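You operate a simulated robot arm through the tools that you are given. There is no shell and no other tool. Be economical: measure what you need, move in short steps, check, and stop when the job is done.

You are at the controls of a simulated two-armed robot. One attempt, no reset.

## Task
Pick up the cream thread cone from the top of the packing table with one hand, pass it to the other hand and put it in the red tray. Fetch the cream empty core and stand it on the tray of the bag sealer. Fetch the olive rack cone and stand it on the left end of the front table. Open the sock drawer, take the grey empty cone and leave it in the inside of the sock drawer and shut the drawer again. Put the red domed button on the right end of the grey overlocker's table. Fetch the brown domed button and set it on the sill behind the linker. Take the maroon thread cone and leave it in the grey bin. Fetch the blue spool and set it on the front of the wooden stand top. Turn the red dial of the grey overlocker to 4. Any order will do. Set down upright: cream thread cone, cream empty core, olive rack cone, grey empty cone, blue spool.
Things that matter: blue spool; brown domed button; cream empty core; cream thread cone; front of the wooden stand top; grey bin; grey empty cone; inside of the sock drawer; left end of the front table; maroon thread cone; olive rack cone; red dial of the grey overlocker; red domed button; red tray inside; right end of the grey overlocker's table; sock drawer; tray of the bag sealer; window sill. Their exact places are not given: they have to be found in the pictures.

The check looks at the end state, three seconds after you hand in, the way a careful person would. Anything else that was tipped, shoved, dropped, spilled or broken makes it a failure.

## Robot
Two 7-joint arms with two-finger grippers on one trunk, on a base that drives. Base frame: it is fixed to the floor where the robot stands at the start and does not move with it; the origin is under the middle of the robot, x ahead of it, y to its left, z up; the surface under the hand at the start is at about z = 0.8. Readings come in m, rad, newtons and seconds.
The left shoulder is at the start at [0.071, 0.216, 1.321], the right one opposite. With the tool pointing down near the work surface each hand reaches from about 0.14 to 0.82 m from the robot's upright axis, wherever it stands, measured 20 degrees to its own side. Places, roughly: blue spool [-8, -3.75, 0.75]; brown domed button (3x3x2 cm) [-3, 1.5, 1.2]; cream empty core (7x7x12 cm) [-1.5, 0.9, 0.8]; cream thread cone [0.5, 0, 0.75]; front of the wooden stand top (34x12 cm) [-7.68, -3.54, 0.78]; grey bin (22x27x12 cm) [-6.4, -0.5, 0.8]; grey empty cone (7x7x12 cm) [-2.8, 0.6, 0.8]; inside of the sock drawer [-4.8, -3.1, 0.1]; left end of the front table (27x23 cm) [-2.34, -3.84, 0.78]; maroon thread cone [-8.25, -4.75, 1.25]; olive rack cone [-2.5, 0.75, 1]; red dial of the grey overlocker [-4.2, 0.3, 1]; red domed button (3x3x2 cm) [-2.8, 0.7, 0.8]; red tray inside (24x30 cm) [0.72, -1.86, 0.8]; right end of the grey overlocker's table (20x27 cm [-4.16, 0.58, 0.76]; sock drawer [-4.8, -3.1, 0.2]; tray of the bag sealer (24x20 cm) [0.7, 0.4, 0.88]; window sill [-4.9, 1.4, 1.2]. Payload 3.43 kg a hand.
The TCP of each hand is the grasp point between the finger pads, 0.02 m short of the fingertips. In the tool frame z runs along the fingers and y along their closing line. Largest opening 0.124 m; the body of the gripper starts 0.093 m behind the TCP.
Orientation is told as [roll, pitch, yaw] about the base's x, y, z axes, in that order, counted from this pose: with the fingers straight down and closing along the base's y, the tool's x points along the base's -x, its y along +y and its z along -z.

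## Interface
- The arms move only by the tool step_arm. It takes "left_motion", "right_motion" or both (then of equal length, played together; a hand with none holds still); each is text: rows parted by semicolons, each of 6 numbers parted by spaces: the shift along the tool's x, y, z in m, then the turn, a rotation vector about the tool's x, y, z in rad. In form: tx ty tz rx ry rz; .... A call has 1 to 8 rows; each row shifts and turns the commanded pose from where the row before left it, along the tool's axes as they then stand. "left_grip" and "right_grip" are, for a hand that has rows, the finger opening in m, from 0 to 0.124, set as the call begins (left out, the last holds). A row lasts 0.2 s, in which the tool goes at most 0.05 m and 0.15 rad; a call with a longer step from one row to the next is refused whole, and so is a gripper value outside its range. Where a pose cannot be reached the arm comes as near as it can. A force on the tool above 40 N (or 10 N above the force at the start of the call, whichever is more), or a blocked arm, ends the call early, and 0.2 s more pass. The fingers move at their own pace (about 0.072 m/s each) and stop on an object; they squeeze with about 27 N. The grip force told is the motor's: it shows also when the fingers shut on nothing. Time passes only in rows, and 0.2 s behind the last, so rows that do not move let the fingers close. The reply holds the time, the measured pose of the TCP, the force on the tool along the base axes, the opening and the grip force, in the units named above and with some noise, with the torque about the TCP (base axes, N m) and any sound that the robot's microphone picked up.
- Cameras (640 x 400 px; columns grow to the right, rows downward): "scene" is now at [0.1806, 0.0385, 1.4782]; the picture's right is [0.46, -0.89, 0.00], its down [-0.61, -0.32, -0.72] and it looks along [0.64, 0.33, -0.69] (base axes); focal length 282 px, centre (320, 200). "left" rides on the left gripper at [0.082, -0.014, -0.14] in its tool frame; the picture's right is [0.17, 0.99, 0.00], its down [-0.83, 0.14, -0.54] and it looks along [-0.53, 0.09, 0.84] (tool axes); focal length 243 px, centre (320, 200). "right" rides on the right gripper at [0.082, 0.014, -0.14] in its tool frame; the picture's right is [-0.17, 0.99, 0.00], its down [-0.83, -0.14, -0.54] and it looks along [-0.53, -0.09, 0.84] (tool axes); focal length 243 px, centre (320, 200).
- capture(camera): a new picture of that camera. It takes no simulated time.
- slide_trunk(by): slides the trunk up (or, below 0, down) by that many m; the arms and the scene camera ride with it, the base frame stays. It gives what a move gives, with no picture.
- base_move(legs): drives the robot by 1 to 6 legs, each [ahead, left, turn to the left] in m, m and rad, along the robot's own axes; the way and the turn of a leg run together, so that a leg with both is an arc; at most 1.5 m and 3.142 rad a leg. The arms and the cameras ride along, it lands a little off, and it stops where it bumps. It gives what a move gives.
- aim_head(pan, tilt): turns the head with the scene camera to pan (to the left, within 1.396 rad either way) and tilt (down, from -0.506 to 1.204), counted from straight ahead of the robot. It gives what a move gives.
- probe_pixels(camera, pixels): there is no depth. For up to 12 entries [column, row, z] of the newest picture of that camera ("zoom" is the newest enlarged one), the place [x, y] in the base frame at which the ray of that pixel passes the height z, good to about 0.002 m. It takes no simulated time.
- inspect(camera, box): a new picture of the part [left, top, right, bottom] of that camera's present view, enlarged. It takes no simulated time.
- finish_job(): hands the job in; it is judged then, once.

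Work in short steps. Measure before you move; look again where a grasp or a placing could have gone wrong, and mend it. You have 350 turns and 268 pictures in all, those below and enlarged ones among them. Open the grippers and draw the arms clear of the work before you hand the job in, unless the task says otherwise; then end with one line.

The tools are called after "Request:" by a JSON object that holds its "fn" and its "kwargs". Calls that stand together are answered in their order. step_arm: Moves the arms, as the interface text tells. Its arguments: {"type":"object","properties":{"left_motion":{"type":"string"},"left_grip":{"type":"number"},"right_motion":{"type":"string"},"right_grip":{"type":"number"}},"required":[]} The other tools are called the same way: slide_trunk (by) slides the trunk up or down; base_move (legs) drives the base; aim_head (pan, tilt) turns the head that bears the scene camera; capture (camera) takes a picture; probe_pixels (camera, pixels) gives the place at which the rays of pixels pass given heights; inspect (camera, box) takes an enlarged picture of a part of a camera's view; finish_job () hands the job in.

At the start:

```text
t: 0.0
left_eef_pos: [0.4903, 0.4933, 1.1453]
left_orientation: [0.0, -0.001, 0.001]
left_force: [-0.6, -1.0, 0.1]
left_ft_torque: [0.0, 0.02, 0.01]
left_opening: 0.1237
left_finger_force: 0.0
right_eef_pos: [0.5124, -0.0232, 1.1931]
right_orientation: [-0.001, 0.0, 0.001]
right_force: [-0.4, 0.5, -0.2]
right_ft_torque: [-0.03, -0.03, 0.01]
right_opening: 0.124
right_finger_force: 0.0
trunk travel left (down, up): [-0.475, 0.116]
robot x, y, heading: [-0.004, 0.0011, -0.004]
head pan, tilt: [0.482, 0.766]
```

scene: 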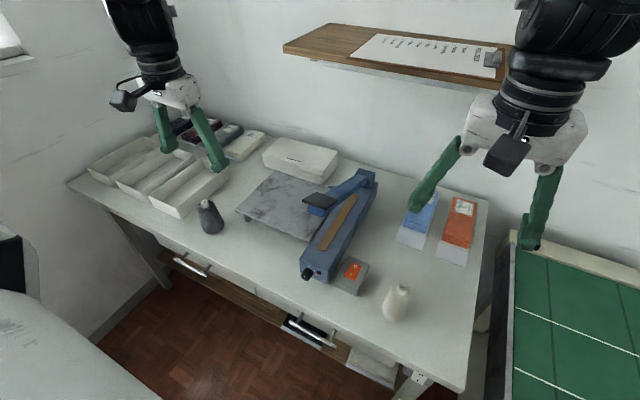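
right: 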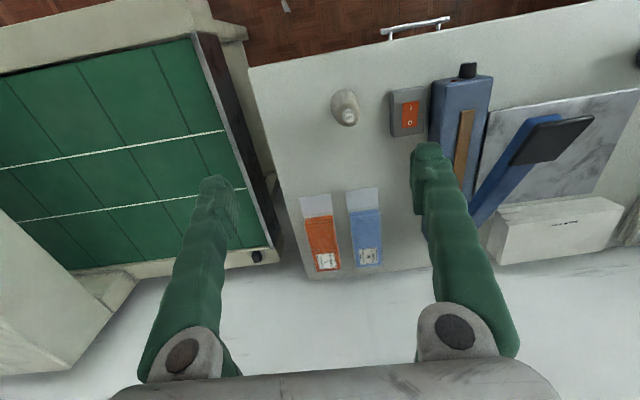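
left: 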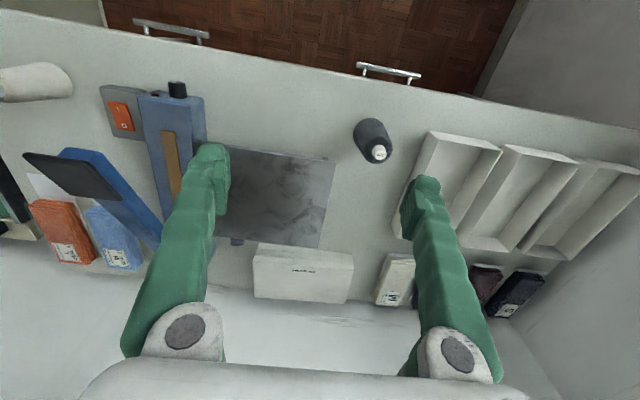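

The cream thread cone shows at about (397,302) in the scene picture, and the bag sealer tray (grey marble plate) near (280,205). I measure the cone and the tray.

Request:
{"fn": "probe_pixels", "kwargs": {"camera": "scene", "pixels": [[395, 318, 0.75], [397, 302, 0.8], [402, 288, 0.87], [290, 205, 0.78], [240, 208, 0.78], [275, 172, 0.78], [318, 240, 0.78]]}}

Request:
{"fn": "inspect", "kwargs": {"camera": "scene", "box": [200, 150, 440, 340]}}

Request:
{"fn": "probe_pixels", "kwargs": {"camera": "right", "pixels": [[348, 118, 0.87], [344, 95, 0.76], [345, 105, 0.8]]}}

```text
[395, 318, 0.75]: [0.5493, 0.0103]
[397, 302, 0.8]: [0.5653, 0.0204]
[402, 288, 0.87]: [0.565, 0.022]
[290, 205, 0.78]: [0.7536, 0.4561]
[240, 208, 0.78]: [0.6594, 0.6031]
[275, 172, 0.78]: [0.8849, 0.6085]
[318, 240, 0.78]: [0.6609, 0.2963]
```

```text
2.11 times, centred on (320, 245) of scene
```

zoom: 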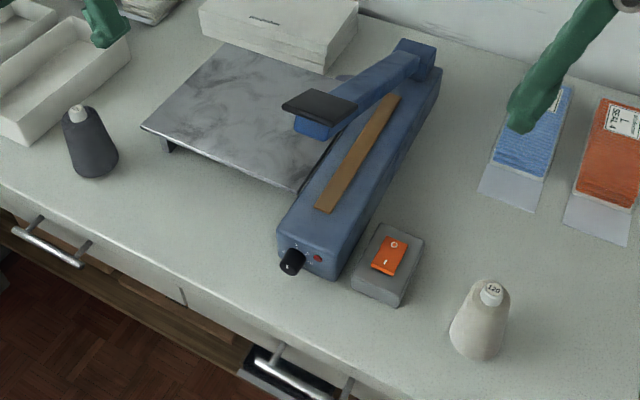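

```text
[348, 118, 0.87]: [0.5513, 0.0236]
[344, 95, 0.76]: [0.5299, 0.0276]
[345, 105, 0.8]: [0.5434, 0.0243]
```

I determine the table height by matching the orange packet's front corners: (435,255)/(465,266) in scene, (330,194)/(300,198) in right.

Request:
{"fn": "probe_pixels", "kwargs": {"camera": "scene", "pixels": [[435.2, 255.4, 0.76], [435.2, 255.4, 0.82], [465, 266.3, 0.76], [465, 266.3, 0.82], [225, 212, 0.76], [225, 212, 0.86], [311, 242, 0.8], [311, 242, 0.86]]}}

Request:
{"fn": "probe_pixels", "kwargs": {"camera": "right", "pixels": [[331, 194, 0.76], [331, 194, 0.82], [301, 197, 0.76], [301, 197, 0.82]]}}

Request:
{"fn": "aim_head", "kwargs": {"pan": -0.9, "tilt": 0.5}}

Request:
{"fn": "capture", "kwargs": {"camera": "scene"}}

```text
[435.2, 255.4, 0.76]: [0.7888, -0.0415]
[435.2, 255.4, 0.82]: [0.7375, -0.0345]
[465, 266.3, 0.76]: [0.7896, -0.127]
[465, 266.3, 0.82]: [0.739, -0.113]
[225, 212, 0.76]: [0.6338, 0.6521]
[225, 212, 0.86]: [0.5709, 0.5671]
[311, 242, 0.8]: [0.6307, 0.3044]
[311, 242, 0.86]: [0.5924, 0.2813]
```

```text
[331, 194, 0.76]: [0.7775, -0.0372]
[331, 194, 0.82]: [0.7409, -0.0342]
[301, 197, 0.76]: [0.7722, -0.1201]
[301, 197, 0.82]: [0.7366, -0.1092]
```

```text
t: 1.5
left_eef_pos: [0.4898, 0.4949, 1.1454]
left_orientation: [0.001, 0.0, 0.0]
left_force: [-0.4, 1.0, -0.4]
left_ft_torque: [0.0, -0.01, 0.02]
left_opening: 0.1241
left_finger_force: 0.0
right_eef_pos: [0.5124, -0.0236, 1.193]
right_orientation: [0.001, 0.0, 0.0]
right_force: [0.6, -1.0, -0.7]
right_ft_torque: [0.01, -0.04, 0.01]
right_opening: 0.1242
right_finger_force: 0.1
trunk travel left (down, up): [-0.475, 0.116]
robot x, y, heading: [-0.002, 0.0022, -0.005]
head pan, tilt: [-0.901, 0.499]
```

```text
263 pictures are left
```

scene: 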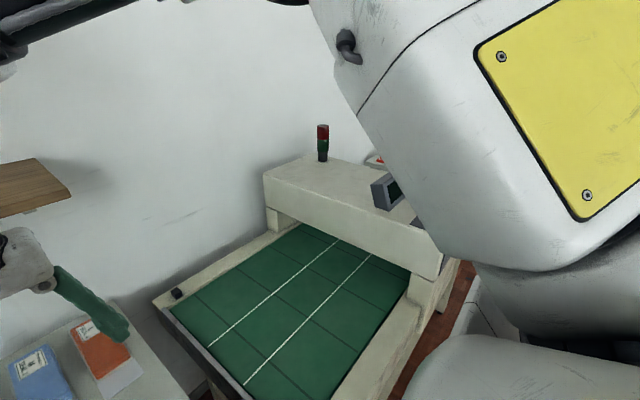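

The table top lies near z=0.80 and the cone tip near z=0.905. I look back at the cone and the table's front edge to plan a low, slanted left-hand grasp (then the right hand can take the top).

Request:
{"fn": "aim_head", "kwargs": {"pan": 0.0, "tilt": 0.9}}

Request:
{"fn": "capture", "kwargs": {"camera": "scene"}}

```text
t: 2.7
left_eef_pos: [0.4909, 0.4946, 1.145]
left_orientation: [0.0, -0.001, -0.001]
left_force: [1.3, -0.5, -0.2]
left_ft_torque: [0.01, 0.02, -0.03]
left_opening: 0.124
left_finger_force: 0.2
right_eef_pos: [0.5116, -0.0244, 1.1934]
right_orientation: [0.0, 0.0, 0.001]
right_force: [0.8, 0.2, -0.1]
right_ft_torque: [-0.02, -0.02, 0.02]
right_opening: 0.124
right_finger_force: 0.0
trunk travel left (down, up): [-0.475, 0.116]
robot x, y, heading: [-0.0017, 0.0013, 0.0]
head pan, tilt: [0.0, 0.901]
```

```text
262 pictures are left
```

scene: 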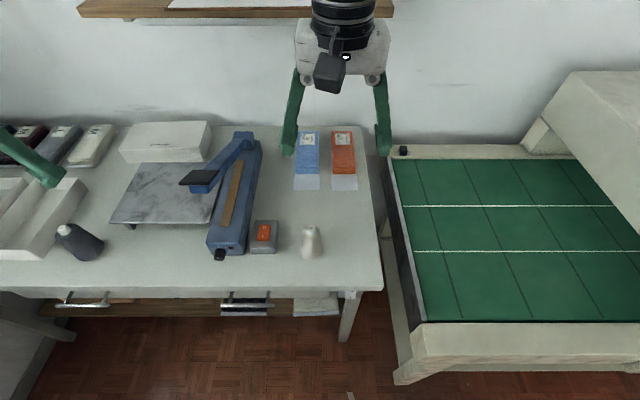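

Request:
{"fn": "inspect", "kwargs": {"camera": "scene", "box": [200, 180, 400, 305]}}

Request:
{"fn": "probe_pixels", "kwargs": {"camera": "scene", "pixels": [[312, 288, 0.8], [308, 258, 0.8], [316, 258, 0.8], [313, 227, 0.905], [225, 253, 0.85], [127, 215, 0.84], [210, 222, 0.84], [110, 223, 0.84], [141, 163, 0.84], [150, 195, 0.84]]}}

```text
3.20 times, centred on (300, 242) of scene
```

zoom: 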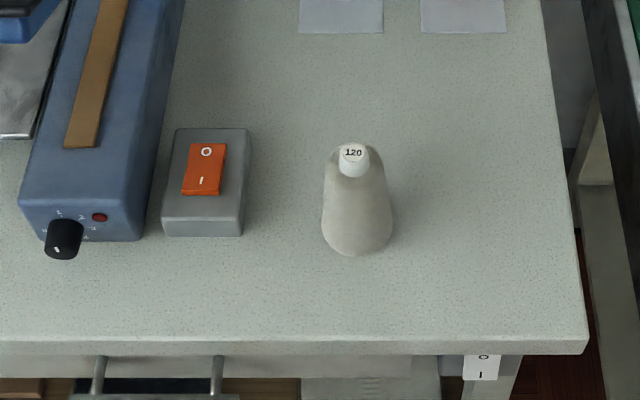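

```text
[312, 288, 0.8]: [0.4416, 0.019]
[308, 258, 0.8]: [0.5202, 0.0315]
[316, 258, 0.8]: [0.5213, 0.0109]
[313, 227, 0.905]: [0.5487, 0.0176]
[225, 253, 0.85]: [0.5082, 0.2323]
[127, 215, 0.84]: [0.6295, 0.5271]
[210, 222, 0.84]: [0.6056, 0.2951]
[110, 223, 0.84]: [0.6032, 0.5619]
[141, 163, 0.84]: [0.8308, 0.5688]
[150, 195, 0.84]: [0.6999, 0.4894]
```

Cone centre is about (0.547, 0.024), base radius ~0.028, table front edge x≈0.44. I move the right hand aside and tilt the left hand 65° so that it points forward-down.

Request:
{"fn": "step_arm", "kwargs": {"left_motion": "0 0 0 0 -0.142 0; 0 0 0 0 -0.142 0; 0 0 0 0 -0.142 0; 0 0 0 0 -0.142 0; 0 0 0 0 -0.142 0; 0 0 0 0 -0.142 0; 0 0 0 0 -0.142 0; 0 0 0 0 -0.14 0", "right_motion": "0.01 -0.045 0 0 0 0; 0.01 -0.045 0 0 0 0; 0.01 -0.045 0 0 0 0; 0.01 -0.045 0 0 0 0; 0.01 -0.045 0 0 0 0; 0.01 -0.045 0 0 0 0; 0 -0.045 0 0 0 0; 0 0 0 0 0 0", "left_grip": 0.08}}

```text
t: 4.7
left_eef_pos: [0.4955, 0.501, 1.1651]
left_orientation: [-0.02, -1.107, 0.032]
left_force: [0.1, 0.3, -0.2]
left_ft_torque: [-0.04, 0.01, -0.04]
left_opening: 0.0799
left_finger_force: 0.0
left hand out of reach, approached as far as the arm can: row 8
right_eef_pos: [0.4107, -0.2102, 1.1615]
right_orientation: [0.001, -0.002, -0.005]
right_force: [0.3, 0.4, -0.2]
right_ft_torque: [0.0, -0.03, -0.01]
right_opening: 0.1239
right_finger_force: 0.0
right hand out of reach, approached as far as the arm can: row 2, 3, 4, 5, 6, 7
trunk travel left (down, up): [-0.475, 0.116]
robot x, y, heading: [0.0004, 0.0028, -0.001]
head pan, tilt: [0.0, 0.901]
stopped in row 8 (left hand): the arm was blocked; the commanded pose is now the measured one
```

The left is tilted 63°, enough. I bring it sideways to the cone's line while drawing the right hand further right and lower.

Request:
{"fn": "step_arm", "kwargs": {"left_motion": "0 -0.048 0 0 0 0; 0 -0.048 0 0 0 0; 0 -0.048 0 0 0 0; 0.02 -0.04 0.01 0 0 0; 0.02 -0.04 0.01 0 0 0; 0.02 -0.04 0.01 0 0 0; 0.02 -0.04 0.01 0 0 0; 0.02 -0.04 0.01 0 0 0", "right_motion": "0 -0.02 0.03 0 0 0; 0 -0.03 0.03 0 0 0; 0 -0.03 0.01 0 0 0; 0 -0.03 0 0 0 0; 0 -0.03 0 0 0 0; 0 0 0 0 0 0; 0 0 0 0 0 0; 0 0 0 0 0 0"}}

```text
t: 6.5
left_eef_pos: [0.4938, 0.5007, 1.1635]
left_orientation: [-0.019, -1.105, 0.03]
left_force: [0.6, -0.5, 0.8]
left_ft_torque: [-0.02, -0.01, 0.01]
left_opening: 0.0799
left_finger_force: 0.0
left hand out of reach, approached as far as the arm can: row 1, 2, 3, 4, 5, 6, 7, 8
right_eef_pos: [0.4109, -0.2177, 1.1519]
right_orientation: [-0.002, -0.006, -0.01]
right_force: [0.0, 0.1, -0.8]
right_ft_torque: [-0.03, 0.01, 0.01]
right_opening: 0.1243
right_finger_force: 0.2
right hand out of reach, approached as far as the arm can: row 1, 2, 3, 4, 5
trunk travel left (down, up): [-0.475, 0.116]
robot x, y, heading: [0.0017, -0.0018, 0.003]
head pan, tilt: [0.0, 0.901]
```

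The left arm is stuck near a joint limit. I turn it back somewhat and try moving down and sideways.

Request:
{"fn": "step_arm", "kwargs": {"left_motion": "0 0.04 0 0 0.14 0; 0 0.048 0 0 0.14 0; 0 0.048 0 0 0.14 0; 0 0.04 0 0 0.14 0; 0 0.04 0 0 0.14 0; 0 0 0 0 0 0", "right_motion": "0 0.04 0.03 0 0 0; 0 0.04 0.03 0 0 0; 0 0.04 0.03 0 0 0; 0 0.04 0.03 0 0 0; 0 0.04 0.03 0 0 0; 0 0 0 0 0 0"}}

```text
t: 7.9
left_eef_pos: [0.4955, 0.6772, 1.1636]
left_orientation: [-0.01, -0.544, 0.019]
left_force: [0.0, -0.2, -0.1]
left_ft_torque: [-0.01, 0.02, 0.01]
left_opening: 0.0801
left_finger_force: 0.1
left hand out of reach, approached as far as the arm can: row 5
right_eef_pos: [0.4114, -0.0176, 1.0017]
right_orientation: [0.0, -0.002, -0.003]
right_force: [0.3, -0.3, -0.4]
right_ft_torque: [0.01, 0.06, 0.03]
right_opening: 0.1239
right_finger_force: 0.1
trunk travel left (down, up): [-0.475, 0.116]
robot x, y, heading: [-0.0019, 0.0009, -0.0]
head pan, tilt: [0.0, 0.901]
```

Commands clamp at the reach limit (wrist too close to the shoulder). Backing the base 0.12 m gives the arms room.

Request:
{"fn": "base_move", "kwargs": {"legs": [[-0.13, 0, 0]]}}

```text
t: 9.3
left_eef_pos: [0.3669, 0.6772, 1.1664]
left_orientation: [-0.008, -0.545, 0.019]
left_force: [-0.5, 0.5, 0.3]
left_ft_torque: [0.01, 0.05, 0.01]
left_opening: 0.0801
left_finger_force: 0.0
right_eef_pos: [0.2843, -0.0184, 1.002]
right_orientation: [-0.001, 0.0, -0.001]
right_force: [-0.4, -0.8, 0.7]
right_ft_torque: [-0.01, 0.0, 0.02]
right_opening: 0.1241
right_finger_force: 0.0
trunk travel left (down, up): [-0.475, 0.116]
robot x, y, heading: [-0.1266, 0.0011, 0.002]
head pan, tilt: [0.0, 0.901]
```

Now I carry the left hand inward over the table and the right hand outward.

Request:
{"fn": "step_arm", "kwargs": {"left_motion": "-0.015 -0.043 0.018 0 0 0; -0.015 -0.043 0.018 0 0 0; -0.015 -0.043 0.018 0 0 0; -0.015 -0.043 0.018 0 0 0; -0.015 -0.043 0.018 0 0 0; -0.015 -0.043 0.018 0 0 0; -0.015 -0.043 0.018 0 0 0; -0.015 -0.043 0.018 0 0 0", "right_motion": "-0.015 -0.04 0 0 0 0; -0.015 -0.04 0 0 0 0; -0.015 -0.04 0 0 0 0; -0.015 -0.04 0 0 0 0; -0.015 -0.04 0 0 0 0; -0.015 -0.04 0 0 0 0; -0.015 -0.04 0 0 0 0; -0.015 -0.04 0 0 0 0"}}

```text
t: 11.2
left_eef_pos: [0.5503, 0.3309, 1.106]
left_orientation: [-0.007, -0.547, 0.017]
left_force: [-0.1, 0.2, 0.0]
left_ft_torque: [0.05, 0.04, 0.03]
left_opening: 0.0797
left_finger_force: 0.0
right_eef_pos: [0.322, -0.2077, 1.0115]
right_orientation: [-0.004, -0.004, -0.009]
right_force: [-0.8, 0.2, 0.2]
right_ft_torque: [0.05, 0.01, -0.03]
right_opening: 0.1242
right_finger_force: 0.0
right hand out of reach, approached as far as the arm can: row 5, 6, 7, 8
trunk travel left (down, up): [-0.475, 0.116]
robot x, y, heading: [-0.1258, 0.0028, 0.001]
head pan, tilt: [0.0, 0.901]
```

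Request:
{"fn": "step_arm", "kwargs": {"left_motion": "0.009 -0.0384 0.003 0 -0.073 0; 0.009 -0.0384 0.003 0 -0.073 0; 0.009 -0.0384 0.003 0 -0.073 0; 0.009 -0.0384 0.003 0 -0.073 0; 0.009 -0.0384 0.003 0 -0.073 0; 0.009 -0.0384 0.003 0 -0.073 0; 0.009 -0.0384 0.003 0 -0.073 0; 0.009 -0.0384 0.003 0 -0.073 0", "right_motion": "-0.04 0 0 0 0 0; -0.04 0 0 0 0 0; -0.04 -0.02 0 0 0 0; -0.04 -0.02 0 0 0 0; 0 -0.04 0 0 0 0; 0 -0.04 0 0 0 0; 0 -0.04 0 0 0 0; 0 -0.04 0 0 0 0"}}

```text
t: 12.9
left_eef_pos: [0.5529, 0.1935, 1.1397]
left_orientation: [-0.026, -1.133, 0.03]
left_force: [0.1, -0.7, 0.1]
left_ft_torque: [-0.01, -0.02, 0.01]
left_opening: 0.0799
left_finger_force: 0.1
left hand out of reach, approached as far as the arm can: row 4, 5, 6, 7, 8
right_eef_pos: [0.3229, -0.2065, 1.0326]
right_orientation: [-0.004, -0.005, -0.008]
right_force: [-0.2, -0.3, -0.8]
right_ft_torque: [0.03, -0.04, -0.03]
right_opening: 0.124
right_finger_force: 0.1
right hand out of reach, approached as far as the arm can: row 1, 2, 3, 4, 5, 6, 7, 8
trunk travel left (down, up): [-0.475, 0.116]
robot x, y, heading: [-0.1307, -0.0019, -0.001]
head pan, tilt: [0.0, 0.901]
```

Both arms hit odd limits; I look at the right arm's configuration.

Request:
{"fn": "aim_head", "kwargs": {"pan": -0.25, "tilt": 0.75}}

Request:
{"fn": "capture", "kwargs": {"camera": "scene"}}

```text
t: 13.7
left_eef_pos: [0.5532, 0.194, 1.1384]
left_orientation: [-0.027, -1.131, 0.029]
left_force: [-0.6, -0.1, -0.4]
left_ft_torque: [-0.02, 0.02, -0.01]
left_opening: 0.0801
left_finger_force: 0.1
right_eef_pos: [0.3246, -0.2048, 1.0318]
right_orientation: [-0.004, -0.005, -0.008]
right_force: [0.0, -0.8, -0.3]
right_ft_torque: [0.02, 0.02, 0.01]
right_opening: 0.1236
right_finger_force: 0.0
trunk travel left (down, up): [-0.475, 0.116]
robot x, y, heading: [-0.1296, -0.0018, -0.0]
head pan, tilt: [-0.25, 0.75]
```

```text
260 pictures are left
```

scene: 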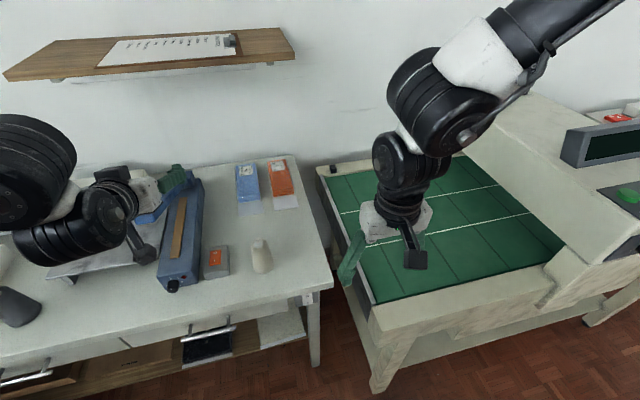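

I lower both hands first, then move outward, since lower positions give more freedom.

Request:
{"fn": "step_arm", "kwargs": {"left_motion": "0.04 -0.02 0 0 0 0; 0.04 -0.02 0 0 0 0; 0.04 -0.02 0 0 0 0; 0.035 -0.03 0 0 0 0; 0 -0.03 0 0 0 0; 0 -0.03 0 0 0 0; 0 -0.02 0 0 0 0", "right_motion": "0 0 0.04 0 0 0; 0 0 0.04 0 0 0; 0 0 0.02 0 0 0; -0.04 0 0 0 0 0; -0.04 -0.02 0 0 0 0; -0.03 -0.03 0 0 0 0; 0 -0.04 0 0 0 0"}}

```text
t: 15.3
left_eef_pos: [0.5512, 0.1929, 1.1325]
left_orientation: [-0.023, -1.13, 0.028]
left_force: [0.0, -0.5, 1.2]
left_ft_torque: [0.0, 0.0, 0.02]
left_opening: 0.0798
left_finger_force: 0.1
left hand out of reach, approached as far as the arm can: row 1, 2, 3, 4, 5, 6, 7
right_eef_pos: [0.3381, -0.1811, 0.9502]
right_orientation: [-0.004, -0.006, -0.01]
right_force: [0.2, -0.1, 1.2]
right_ft_torque: [0.03, 0.01, -0.04]
right_opening: 0.124
right_finger_force: 0.1
right hand out of reach, approached as far as the arm can: row 1, 2, 3, 4, 5, 6, 7
trunk travel left (down, up): [-0.475, 0.116]
robot x, y, heading: [-0.1267, 0.0002, 0.003]
head pan, tilt: [-0.25, 0.75]
```

Request:
{"fn": "step_arm", "kwargs": {"left_motion": "0 0 0.04 0 0 0; 0 0 0.04 0 0 0; 0.03 0 0.03 0 0 0; 0.03 -0.02 0.02 0 0 0; 0.03 -0.02 0.02 0 0 0; 0.03 -0.02 0 0 0 0; 0.03 -0.02 0 0 0 0", "right_motion": "0 0.03 0 0 0 0; 0 0.03 0 0 0 0; -0.03 0.02 0 0 0 0; -0.04 0 0 0 0 0; -0.04 0 0 0 0 0; -0.04 0 0 0 0 0; 0 0 0 0 0 0"}}

```text
t: 16.9
left_eef_pos: [0.5867, 0.2034, 0.9847]
left_orientation: [-0.019, -1.13, 0.03]
left_force: [1.3, 0.2, 1.5]
left_ft_torque: [0.11, -0.01, -0.1]
left_opening: 0.0805
left_finger_force: 1.0
left hand out of reach, approached as far as the arm can: row 4, 5, 6, 7
right_eef_pos: [0.4528, -0.072, 0.9619]
right_orientation: [-0.001, -0.005, -0.011]
right_force: [-0.2, 0.7, -0.1]
right_ft_torque: [0.0, 0.0, -0.03]
right_opening: 0.124
right_finger_force: 0.0
right hand out of reach, approached as far as the arm can: row 5, 6
trunk travel left (down, up): [-0.475, 0.116]
robot x, y, heading: [-0.1261, 0.0022, -0.0]
head pan, tilt: [-0.25, 0.75]
```

Request:
{"fn": "capture", "kwargs": {"camera": "scene"}}

Request:
{"fn": "capture", "kwargs": {"camera": "right"}}

```text
259 pictures are left
```

scene: 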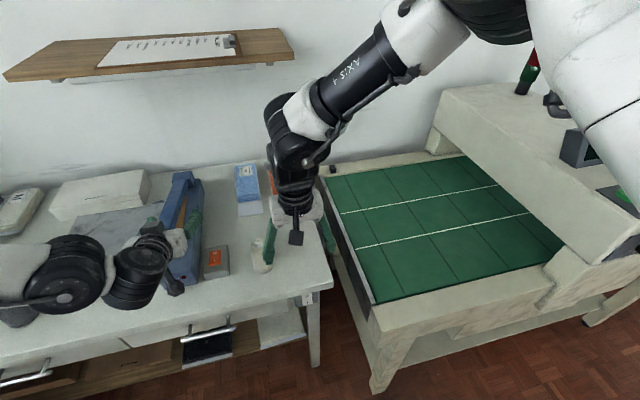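

```text
258 pictures are left
```

right: 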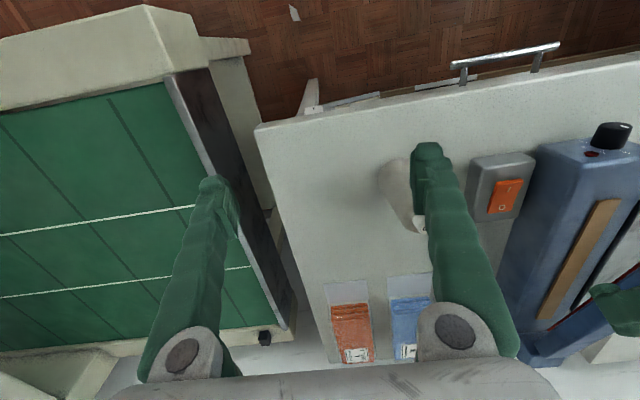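

Request:
{"fn": "probe_pixels", "kwargs": {"camera": "scene", "pixels": [[375, 388, 0.0], [372, 303, 0.8], [600, 320, 0.0], [315, 362, 0.0]]}}

Request:
{"fn": "step_arm", "kwargs": {"right_motion": "0.03 0 -0.03 0 0 0; 0.03 0 -0.03 0 0 0", "left_motion": "-0.035 0 -0.03 0 0 0; -0.035 0 -0.03 0 0 0"}}

```text
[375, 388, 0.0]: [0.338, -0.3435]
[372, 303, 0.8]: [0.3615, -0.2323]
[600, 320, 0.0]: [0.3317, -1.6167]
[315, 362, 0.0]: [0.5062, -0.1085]
```

```text
t: 17.3
left_eef_pos: [0.5892, 0.2056, 1.0148]
left_orientation: [-0.02, -1.136, 0.043]
left_force: [24.1, -0.1, -6.9]
left_ft_torque: [-0.38, -0.37, -1.14]
left_opening: 0.0781
left_finger_force: 0.1
right_eef_pos: [0.4352, -0.0736, 0.9797]
right_orientation: [-0.001, -0.001, -0.002]
right_force: [0.1, 0.2, -1.5]
right_ft_torque: [0.01, -0.03, 0.0]
right_opening: 0.124
right_finger_force: 0.0
trunk travel left (down, up): [-0.475, 0.116]
robot x, y, heading: [-0.1272, -0.0021, 0.001]
head pan, tilt: [-0.25, 0.75]
stopped in row 1 (left hand): the force on the tool passed its limit at 68 N (the readings are from after the stop); the commanded pose is now the measured one
```

The left hand touched the sealer. I look from the left camera before moving further.

Request:
{"fn": "capture", "kwargs": {"camera": "left"}}

Request:
{"fn": "aim_head", "kwargs": {"pan": 0.2, "tilt": 0.75}}

Request:
{"fn": "capture", "kwargs": {"camera": "scene"}}

```text
257 pictures are left
```

left: 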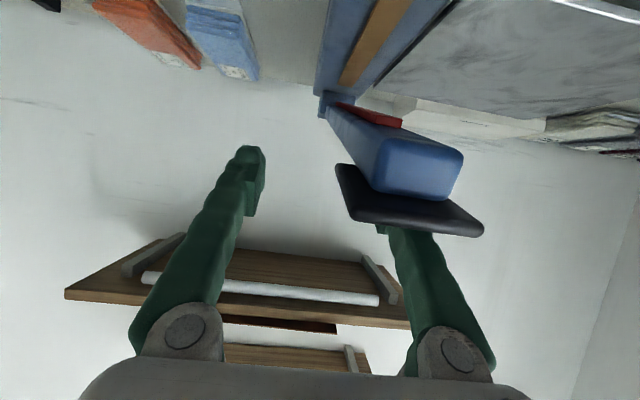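

```text
t: 18.2
left_eef_pos: [0.5892, 0.2036, 1.0137]
left_orientation: [-0.02, -1.133, 0.039]
left_force: [25.2, -1.0, -7.5]
left_ft_torque: [-0.36, -0.42, -1.2]
left_opening: 0.0784
left_finger_force: 0.1
right_eef_pos: [0.4364, -0.0737, 0.978]
right_orientation: [0.001, 0.002, -0.002]
right_force: [1.0, -0.9, -0.1]
right_ft_torque: [0.0, 0.01, 0.04]
right_opening: 0.1241
right_finger_force: 0.1
trunk travel left (down, up): [-0.475, 0.116]
robot x, y, heading: [-0.1249, 0.0, -0.006]
head pan, tilt: [0.201, 0.75]
```

```text
256 pictures are left
```

scene: 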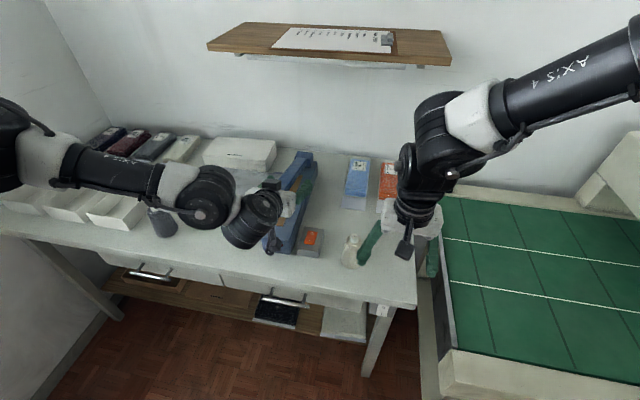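

Request:
{"fn": "inspect", "kwargs": {"camera": "left", "box": [310, 80, 510, 280]}}

Request:
{"fn": "inspect", "kwargs": {"camera": "scene", "box": [220, 130, 360, 270]}}

```text
2.00 times, centred on (410, 180) of left
```

zoom: 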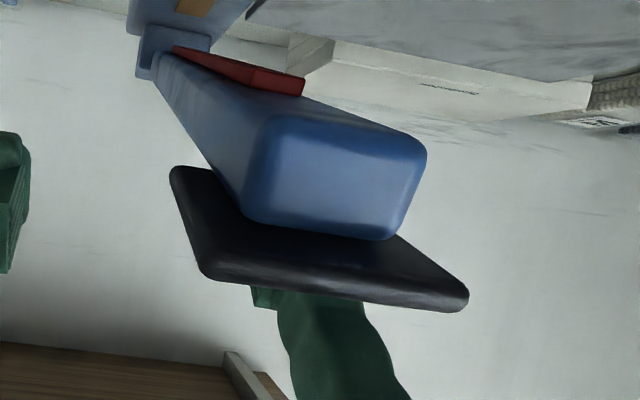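

```text
2.86 times, centred on (290, 200) of scene
```

zoom: 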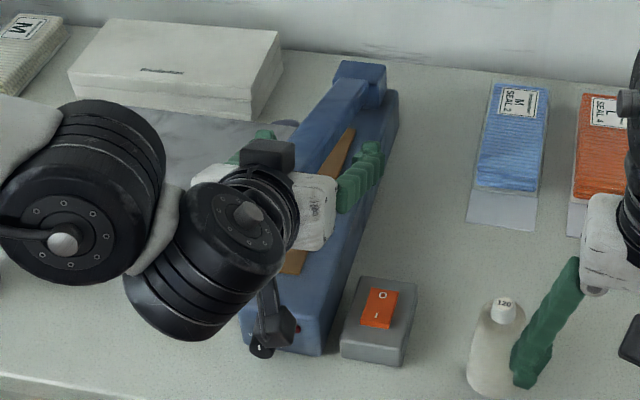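

The left finger lies on top of the sealer's paddle (paddle is below it). I lift the left hand straight up slowly.

Request:
{"fn": "step_arm", "kwargs": {"left_motion": "-0.009 0 -0.0042 0 0 0; -0.018 0 -0.0085 0 0 0; -0.027 0 -0.0127 0 0 0"}}

Request:
{"fn": "capture", "kwargs": {"camera": "left"}}

```text
t: 18.6
left_eef_pos: [0.5927, 0.2058, 1.0251]
left_orientation: [-0.017, -1.135, 0.039]
left_force: [33.7, -0.1, -11.7]
left_ft_torque: [-0.86, -0.49, -1.53]
left_opening: 0.0773
left_finger_force: 0.1
right_eef_pos: [0.4373, -0.0748, 0.9777]
right_orientation: [0.0, 0.0, -0.001]
right_force: [0.8, -0.2, -0.7]
right_ft_torque: [0.06, -0.01, -0.01]
right_opening: 0.1242
right_finger_force: 0.0
trunk travel left (down, up): [-0.475, 0.116]
robot x, y, heading: [-0.123, -0.0004, -0.0]
head pan, tilt: [0.201, 0.75]
stopped in row 2 (left hand): the force on the tool passed its limit at 46 N (the readings are from after the stop); the commanded pose is now the measured one
```

```text
253 pictures are left
```

left: 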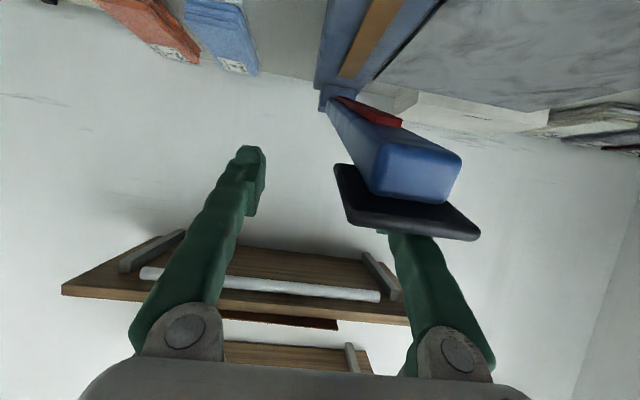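

The paddle follows because it is hooked behind the finger pad (force along the finger). I push forward along the finger a little to unhook, then lift perpendicular.

Request:
{"fn": "step_arm", "kwargs": {"left_motion": "0 0 0.012 0 0 0; 0 0 0.012 0 0 0"}}

Request:
{"fn": "inspect", "kwargs": {"camera": "left", "box": [310, 80, 510, 280]}}

```text
t: 19.2
left_eef_pos: [0.6102, 0.2063, 1.0141]
left_orientation: [-0.016, -1.134, 0.036]
left_force: [-0.3, -0.1, 1.6]
left_ft_torque: [0.08, 0.05, 0.02]
left_opening: 0.08
left_finger_force: 0.1
right_eef_pos: [0.4337, -0.0746, 0.9793]
right_orientation: [0.0, -0.002, -0.004]
right_force: [0.7, -0.1, -0.2]
right_ft_torque: [0.03, 0.03, -0.04]
right_opening: 0.1239
right_finger_force: 0.1
trunk travel left (down, up): [-0.475, 0.116]
robot x, y, heading: [-0.1271, 0.0001, -0.001]
head pan, tilt: [0.201, 0.75]
```

```text
2.00 times, centred on (410, 180) of left
```

zoom: 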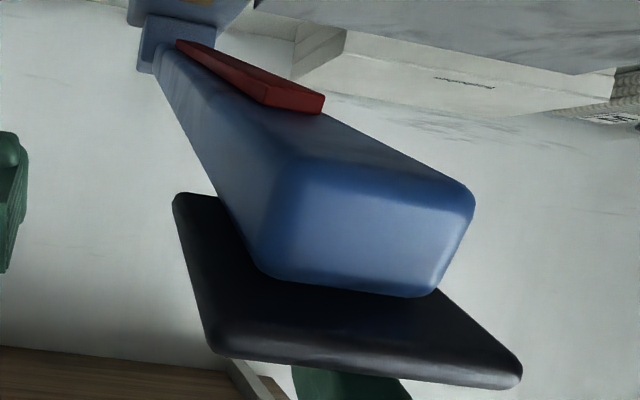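

Request:
{"fn": "step_arm", "kwargs": {"left_motion": "-0.015 0 0.002 0 0 0; -0.02 0 0 0 0 0; -0.02 0 0 0 0 0"}}

Request:
{"fn": "capture", "kwargs": {"camera": "left"}}

```text
t: 20.1
left_eef_pos: [0.6332, 0.2076, 1.0649]
left_orientation: [-0.015, -1.135, 0.034]
left_force: [-0.3, 0.5, -0.2]
left_ft_torque: [-0.02, -0.01, 0.02]
left_opening: 0.08
left_finger_force: 0.0
right_eef_pos: [0.4326, -0.0728, 0.9811]
right_orientation: [0.0, -0.001, -0.003]
right_force: [-0.7, 0.4, 0.0]
right_ft_torque: [0.02, 0.0, 0.01]
right_opening: 0.1242
right_finger_force: 0.1
trunk travel left (down, up): [-0.475, 0.116]
robot x, y, heading: [-0.126, 0.0012, 0.003]
head pan, tilt: [0.201, 0.75]
```

```text
251 pictures are left
```

left: 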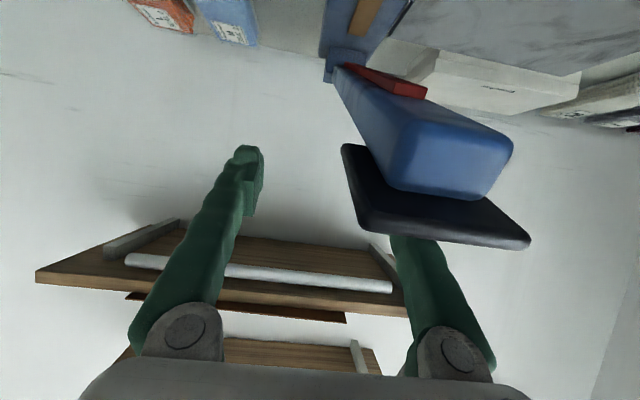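

Triangulating from the first pictures, the paddle rests at about (0.565, 0.236, 1.064); it has sprung back up. I raise the left hand further and withdraw.

Request:
{"fn": "step_arm", "kwargs": {"left_motion": "-0.03 0 0 0 0 0; -0.03 0 -0.01 0 0 0; -0.03 0 -0.02 0 0 0; -0.01 0 -0.03 0 0 0"}}

Request:
{"fn": "capture", "kwargs": {"camera": "scene"}}

Request:
{"fn": "capture", "kwargs": {"camera": "left"}}

```text
t: 21.1
left_eef_pos: [0.6222, 0.2089, 1.1828]
left_orientation: [-0.015, -1.138, 0.035]
left_force: [1.0, 0.1, -0.4]
left_ft_torque: [0.03, 0.01, 0.03]
left_opening: 0.0797
left_finger_force: 0.1
right_eef_pos: [0.4321, -0.0743, 0.9805]
right_orientation: [-0.001, -0.004, -0.004]
right_force: [0.0, -0.7, -0.7]
right_ft_torque: [0.03, -0.04, -0.01]
right_opening: 0.124
right_finger_force: 0.0
trunk travel left (down, up): [-0.475, 0.116]
robot x, y, heading: [-0.1269, -0.0013, 0.004]
head pan, tilt: [0.201, 0.75]
```

```text
250 pictures are left
```

scene: 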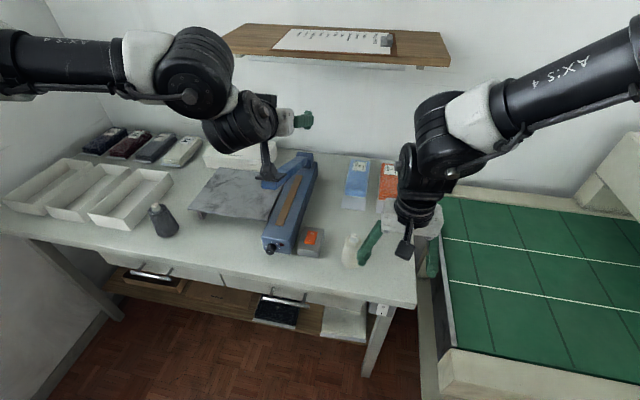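

```text
249 pictures are left
```

left: 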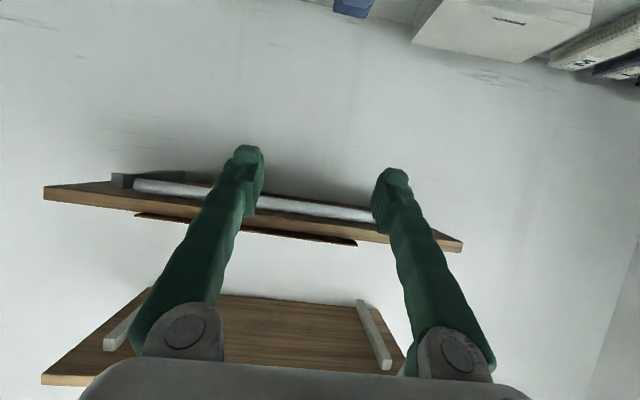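

All is well and the sealer is unmoved. I shift the base 0.25 m to the right so that the cone lies on the left arm's own side.

Request:
{"fn": "base_move", "kwargs": {"legs": [[0, -0.25, 0]]}}

```text
t: 25.0
left_eef_pos: [0.623, -0.0436, 1.1827]
left_orientation: [-0.019, -1.136, 0.039]
left_force: [-0.3, -0.1, -0.7]
left_ft_torque: [0.01, 0.0, 0.03]
left_opening: 0.0802
left_finger_force: 0.1
right_eef_pos: [0.4334, -0.3274, 0.9818]
right_orientation: [0.0, -0.002, -0.004]
right_force: [0.3, 0.0, -0.9]
right_ft_torque: [-0.01, -0.03, 0.02]
right_opening: 0.1241
right_finger_force: 0.0
trunk travel left (down, up): [-0.475, 0.116]
robot x, y, heading: [-0.1311, -0.257, 0.001]
head pan, tilt: [0.201, 0.75]
```

I descend linearly to a pre-grasp point 0.12 m behind the cone.

Request:
{"fn": "step_arm", "kwargs": {"left_motion": "0.043 0.0085 -0.0064 0 0 0; 0.043 0.0085 -0.0064 0 0 0; 0.043 0.0085 -0.0064 0 0 0; 0.043 0.0085 -0.0064 0 0 0; 0.043 0.0085 -0.0064 0 0 0; 0.043 0.0085 -0.0064 0 0 0; 0.043 0.0085 -0.0064 0 0 0; 0.043 0.0085 -0.0064 0 0 0"}}

Request:
{"fn": "capture", "kwargs": {"camera": "left"}}

```text
t: 26.8
left_eef_pos: [0.4994, -0.009, 0.9943]
left_orientation: [-0.024, -1.132, 0.038]
left_force: [-0.2, 0.4, 0.2]
left_ft_torque: [-0.03, -0.01, -0.01]
left_opening: 0.0801
left_finger_force: 0.0
left hand out of reach, approached as far as the arm can: row 6, 7, 8
right_eef_pos: [0.4334, -0.327, 0.9808]
right_orientation: [0.0, -0.003, -0.003]
right_force: [0.8, 0.5, -0.5]
right_ft_torque: [-0.01, 0.04, 0.0]
right_opening: 0.1239
right_finger_force: 0.0
trunk travel left (down, up): [-0.475, 0.116]
robot x, y, heading: [-0.1259, -0.2556, 0.002]
head pan, tilt: [0.201, 0.75]
```

```text
248 pictures are left
```

left: 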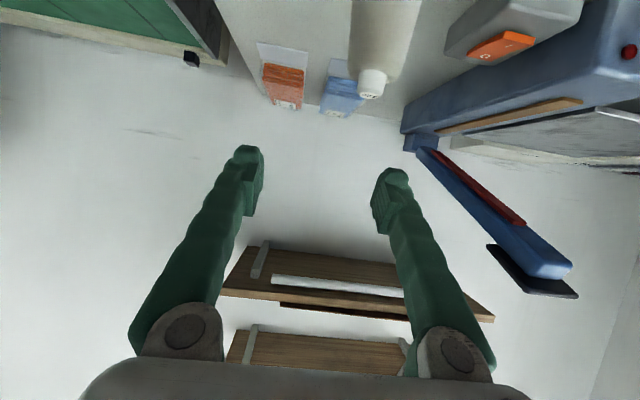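

Still too folded; I back the base another 0.12 m.

Request:
{"fn": "base_move", "kwargs": {"legs": [[-0.12, 0, 0]]}}

```text
t: 28.2
left_eef_pos: [0.3808, -0.0083, 0.9926]
left_orientation: [-0.022, -1.13, 0.039]
left_force: [0.4, -0.2, -0.3]
left_ft_torque: [0.02, 0.01, -0.02]
left_opening: 0.08
left_finger_force: 0.1
right_eef_pos: [0.3157, -0.3255, 0.9793]
right_orientation: [-0.001, -0.001, -0.001]
right_force: [0.2, 0.5, 0.5]
right_ft_torque: [0.01, 0.01, 0.03]
right_opening: 0.124
right_finger_force: 0.0
trunk travel left (down, up): [-0.475, 0.116]
robot x, y, heading: [-0.2455, -0.2554, 0.003]
head pan, tilt: [0.201, 0.75]
```

Request:
{"fn": "step_arm", "kwargs": {"left_motion": "0.005 0.008 0.035 0 0 0; 0.02 0.008 0.025 0 0 0; 0.022 0.008 0.02 0 0 0; 0.022 0.008 0.009 0 0 0"}}

Request:
{"fn": "capture", "kwargs": {"camera": "left"}}

Request:
{"fn": "capture", "kwargs": {"camera": "scene"}}

```text
t: 29.2
left_eef_pos: [0.4315, 0.032, 0.9042]
left_orientation: [-0.027, -1.13, 0.042]
left_force: [1.3, 0.5, -0.2]
left_ft_torque: [0.01, 0.0, -0.06]
left_opening: 0.0799
left_finger_force: 0.1
left hand out of reach, approached as far as the arm can: row 4
right_eef_pos: [0.3133, -0.3238, 0.9802]
right_orientation: [-0.001, -0.001, 0.0]
right_force: [-0.2, -0.6, 0.7]
right_ft_torque: [-0.04, 0.01, -0.03]
right_opening: 0.1239
right_finger_force: 0.1
trunk travel left (down, up): [-0.475, 0.116]
robot x, y, heading: [-0.2467, -0.253, 0.001]
head pan, tilt: [0.201, 0.75]
```

```text
247 pictures are left
```

left: 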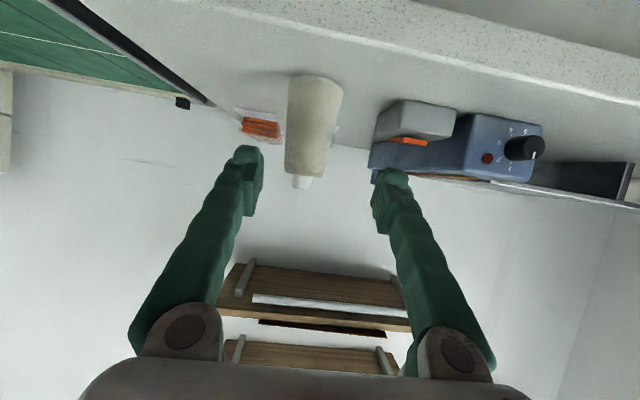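

```text
246 pictures are left
```

scene: 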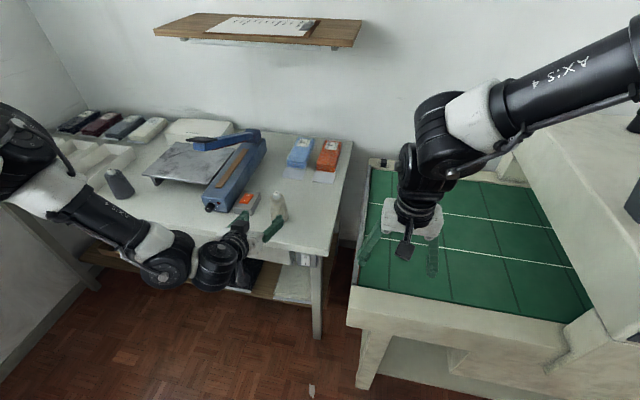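

The cone is centred between the fingers. I go forward 0.13 m onto it.

Request:
{"fn": "step_arm", "kwargs": {"left_motion": "0.0022 -0.0026 0.0266 0 0 0; 0.0022 -0.0026 0.0266 0 0 0; 0.0022 -0.0026 0.0266 0 0 0; 0.0022 -0.0026 0.0266 0 0 0; 0.0022 -0.0026 0.0266 0 0 0"}}

Request:
{"fn": "capture", "kwargs": {"camera": "left"}}

Request:
{"fn": "inspect", "kwargs": {"camera": "scene", "box": [200, 160, 340, 280]}}

```text
t: 30.4
left_eef_pos: [0.522, 0.0609, 0.9083]
left_orientation: [-0.026, -1.132, 0.041]
left_force: [0.5, -0.2, -0.2]
left_ft_torque: [0.02, 0.0, -0.04]
left_opening: 0.08
left_finger_force: 0.0
left hand out of reach, approached as far as the arm can: row 1, 2, 3, 4, 5
right_eef_pos: [0.3145, -0.3271, 0.98]
right_orientation: [0.001, -0.001, -0.001]
right_force: [0.6, -0.3, 0.8]
right_ft_torque: [0.01, 0.0, 0.01]
right_opening: 0.124
right_finger_force: 0.1
trunk travel left (down, up): [-0.475, 0.116]
robot x, y, heading: [-0.2431, -0.2568, 0.001]
head pan, tilt: [0.201, 0.75]
```

```text
245 pictures are left
```

left: 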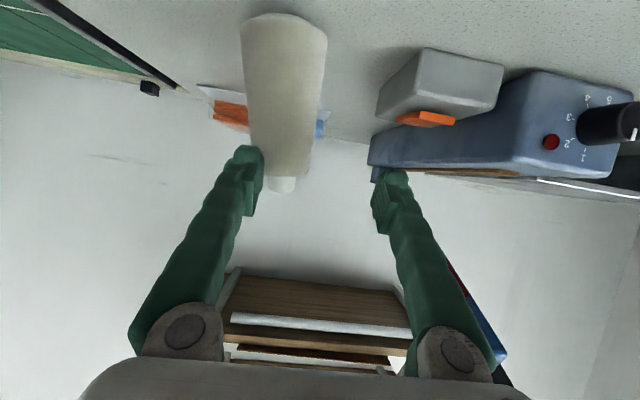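

```text
3.33 times, centred on (270, 220) of scene
```

zoom: 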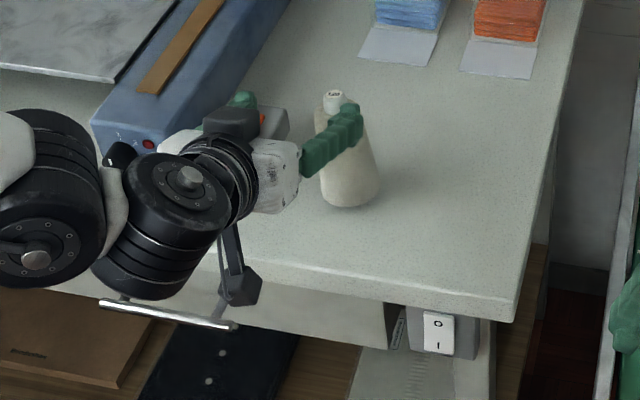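

The wrist limit makes the hand drift; one finger is close over the cone. I raise and back away, then use a 45° tilt instead.

Request:
{"fn": "step_arm", "kwargs": {"left_motion": "-0.03 0 -0.014 0 0 0; -0.02 0 -0.04 0 0 0; 0 0 -0.04 0 0 0; 0 0 0 0 0.12 0; 0 0 0 0 0.12 0; 0 0 0 0 0.12 0; 0 0 0 0 0 0"}}

Request:
{"fn": "capture", "kwargs": {"camera": "left"}}

```text
t: 32.0
left_eef_pos: [0.4567, 0.0625, 0.9938]
left_orientation: [-0.014, -0.771, 0.031]
left_force: [0.7, -0.4, 0.2]
left_ft_torque: [0.0, -0.04, 0.03]
left_opening: 0.0799
left_finger_force: 0.1
right_eef_pos: [0.3141, -0.3248, 0.9805]
right_orientation: [0.0, -0.002, 0.002]
right_force: [-0.2, 0.3, 0.2]
right_ft_torque: [0.0, 0.02, 0.01]
right_opening: 0.124
right_finger_force: 0.0
trunk travel left (down, up): [-0.475, 0.116]
robot x, y, heading: [-0.2484, -0.2554, 0.0]
head pan, tilt: [0.201, 0.75]
```

```text
243 pictures are left
```

left: 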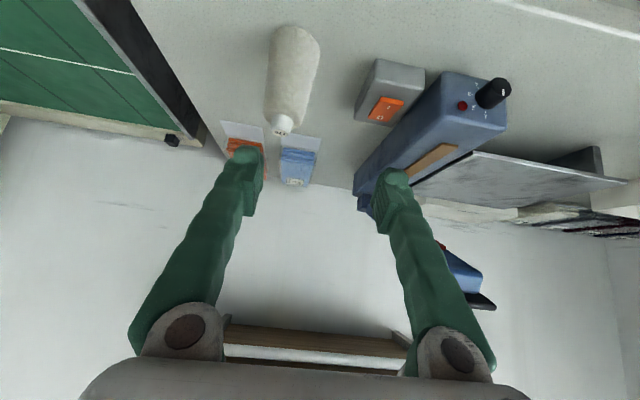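

Request:
{"fn": "step_arm", "kwargs": {"left_motion": "0.012 -0.01 0.019 0 0 0; 0.012 -0.01 0.019 0 0 0; 0.012 -0.01 0.019 0 0 0; 0.01 -0.01 0.019 0 0 0; 0 0 0 0 0 0"}}

Request:
{"fn": "capture", "kwargs": {"camera": "left"}}

```text
t: 33.2
left_eef_pos: [0.4791, 0.0222, 0.9088]
left_orientation: [-0.015, -0.773, 0.03]
left_force: [-0.3, -0.6, 0.4]
left_ft_torque: [-0.02, 0.01, 0.01]
left_opening: 0.0799
left_finger_force: 0.1
right_eef_pos: [0.314, -0.3258, 0.9807]
right_orientation: [0.0, -0.005, 0.002]
right_force: [-0.6, 0.0, -0.3]
right_ft_torque: [-0.02, -0.01, 0.02]
right_opening: 0.1239
right_finger_force: 0.2
trunk travel left (down, up): [-0.475, 0.116]
robot x, y, heading: [-0.2465, -0.2515, 0.003]
head pan, tilt: [0.201, 0.75]
```

```text
242 pictures are left
```

left: 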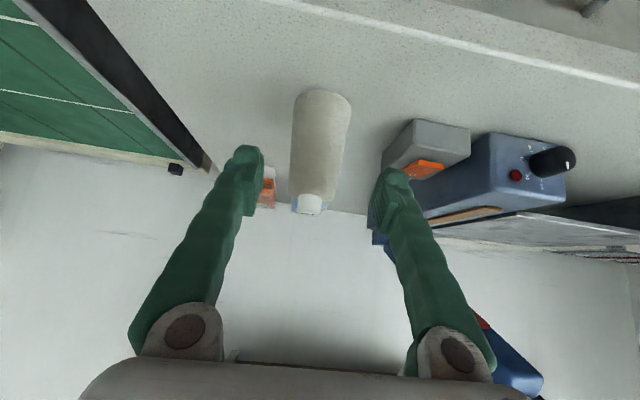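

The cone is well centred; forward 0.10 m, then close.

Request:
{"fn": "step_arm", "kwargs": {"left_motion": "0 -0.0005 0.025 0 0 0; 0 -0.0005 0.025 0 0 0; 0 -0.0005 0.025 0 0 0; 0 -0.0005 0.023 0 0 0; 0 0 0 0 0 0"}}

Request:
{"fn": "capture", "kwargs": {"camera": "left"}}

```text
t: 34.4
left_eef_pos: [0.5156, 0.0539, 0.8733]
left_orientation: [-0.015, -0.773, 0.03]
left_force: [0.2, 0.1, -0.2]
left_ft_torque: [0.03, 0.02, -0.01]
left_opening: 0.0802
left_finger_force: 0.0
left hand out of reach, approached as far as the arm can: row 2, 3, 4
right_eef_pos: [0.3135, -0.3261, 0.981]
right_orientation: [0.001, -0.001, 0.0]
right_force: [0.0, 0.4, 0.5]
right_ft_torque: [0.02, -0.01, 0.01]
right_opening: 0.1242
right_finger_force: 0.0
trunk travel left (down, up): [-0.475, 0.116]
robot x, y, heading: [-0.2483, -0.2489, 0.003]
head pan, tilt: [0.201, 0.75]
```

```text
241 pictures are left
```

left: 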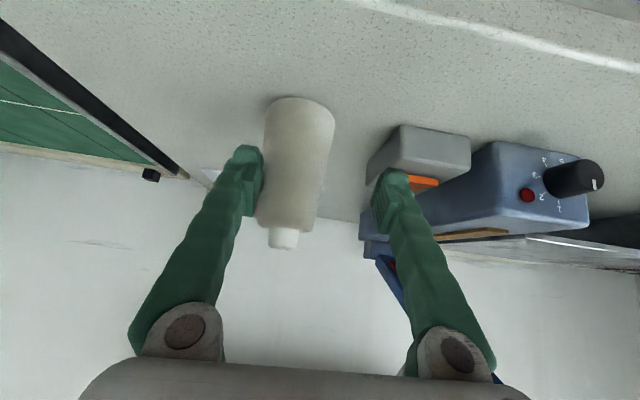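

Again a joint limit at this height. I'll raise both hands and lower the trunk instead, so that the arm works nearer shoulder height.

Request:
{"fn": "step_arm", "kwargs": {"left_motion": "0 0.005 -0.03 0 0 0; -0.025 -0.005 -0.025 0 0 0; -0.03 -0.005 -0.03 0 0 0; -0.03 -0.005 -0.03 0 0 0; -0.03 -0.005 -0.03 0 0 0; -0.03 -0.005 -0.03 0 0 0", "right_motion": "0 0 -0.04 0 0 0; 0 0 -0.04 0 0 0; 0 0 -0.04 0 0 0; 0 0 -0.04 0 0 0; 0 0 -0.03 0 0 0; 0 0 -0.01 0 0 0"}}

```text
t: 35.8
left_eef_pos: [0.4984, 0.034, 1.1009]
left_orientation: [-0.013, -0.772, 0.028]
left_force: [-0.7, 0.2, -0.1]
left_ft_torque: [0.02, -0.02, 0.01]
left_opening: 0.0801
left_finger_force: 0.1
right_eef_pos: [0.313, -0.3241, 1.1825]
right_orientation: [0.002, -0.004, 0.001]
right_force: [0.2, -0.3, 0.1]
right_ft_torque: [0.03, 0.0, 0.02]
right_opening: 0.1243
right_finger_force: 0.1
trunk travel left (down, up): [-0.475, 0.116]
robot x, y, heading: [-0.2443, -0.2548, 0.005]
head pan, tilt: [0.201, 0.75]
```

Request:
{"fn": "slide_trunk", "kwargs": {"by": -0.15}}

Request:
{"fn": "step_arm", "kwargs": {"left_motion": "0.016 -0.005 0.01 0 0 0; 0.016 -0.005 0.01 0 0 0; 0.007 0 0.005 0 0 0; 0 0 0 0 0 0"}}

```text
t: 37.6
left_eef_pos: [0.498, 0.0357, 0.9513]
left_orientation: [-0.014, -0.773, 0.03]
left_force: [-0.6, -0.5, 0.7]
left_ft_torque: [0.0, 0.01, 0.01]
left_opening: 0.0798
left_finger_force: 0.0
right_eef_pos: [0.3145, -0.3263, 0.975]
right_orientation: [0.0, 0.123, -0.001]
right_force: [-0.9, 0.7, -0.2]
right_ft_torque: [-0.01, -0.01, 0.02]
right_opening: 0.124
right_finger_force: 0.0
trunk travel left (down, up): [-0.325, 0.266]
robot x, y, heading: [-0.2448, -0.2534, 0.004]
head pan, tilt: [0.201, 0.75]
```

```text
t: 38.6
left_eef_pos: [0.4883, 0.0247, 0.9051]
left_orientation: [-0.014, -0.772, 0.03]
left_force: [0.4, 0.2, 0.3]
left_ft_torque: [-0.02, -0.01, -0.03]
left_opening: 0.0802
left_finger_force: 0.0
right_eef_pos: [0.3137, -0.3267, 0.9759]
right_orientation: [0.0, 0.123, 0.0]
right_force: [-0.8, -0.3, 0.1]
right_ft_torque: [-0.02, 0.02, -0.03]
right_opening: 0.1238
right_finger_force: 0.1
trunk travel left (down, up): [-0.325, 0.266]
robot x, y, heading: [-0.2465, -0.2532, 0.005]
head pan, tilt: [0.201, 0.75]
```

Request:
{"fn": "step_arm", "kwargs": {"left_motion": "0 -0.0005 0.025 0 0 0; 0 -0.0005 0.025 0 0 0; 0 -0.0005 0.02 0 0 0; 0 -0.0005 0.016 0 0 0; 0 0 0 0 0 0"}}

Request:
{"fn": "capture", "kwargs": {"camera": "left"}}

```text
t: 39.8
left_eef_pos: [0.5475, 0.0204, 0.8442]
left_orientation: [-0.013, -0.772, 0.028]
left_force: [0.2, 0.6, -0.9]
left_ft_torque: [0.0, 0.02, 0.0]
left_opening: 0.0801
left_finger_force: 0.0
right_eef_pos: [0.3131, -0.3264, 0.9751]
right_orientation: [0.002, 0.123, 0.001]
right_force: [1.0, 0.1, -0.3]
right_ft_torque: [0.02, 0.03, 0.01]
right_opening: 0.1239
right_finger_force: 0.0
trunk travel left (down, up): [-0.325, 0.266]
robot x, y, heading: [-0.2465, -0.2553, 0.005]
head pan, tilt: [0.201, 0.75]
```

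```text
240 pictures are left
```

left: 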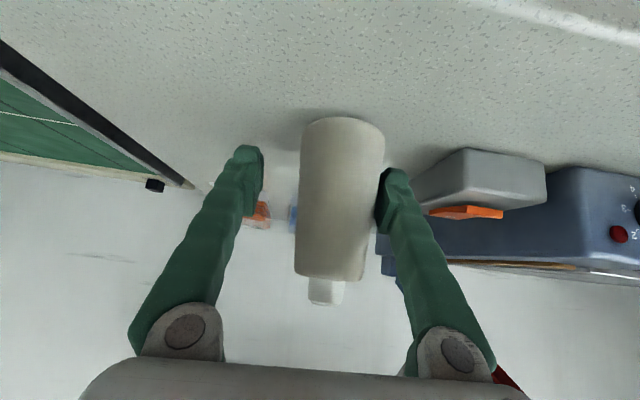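

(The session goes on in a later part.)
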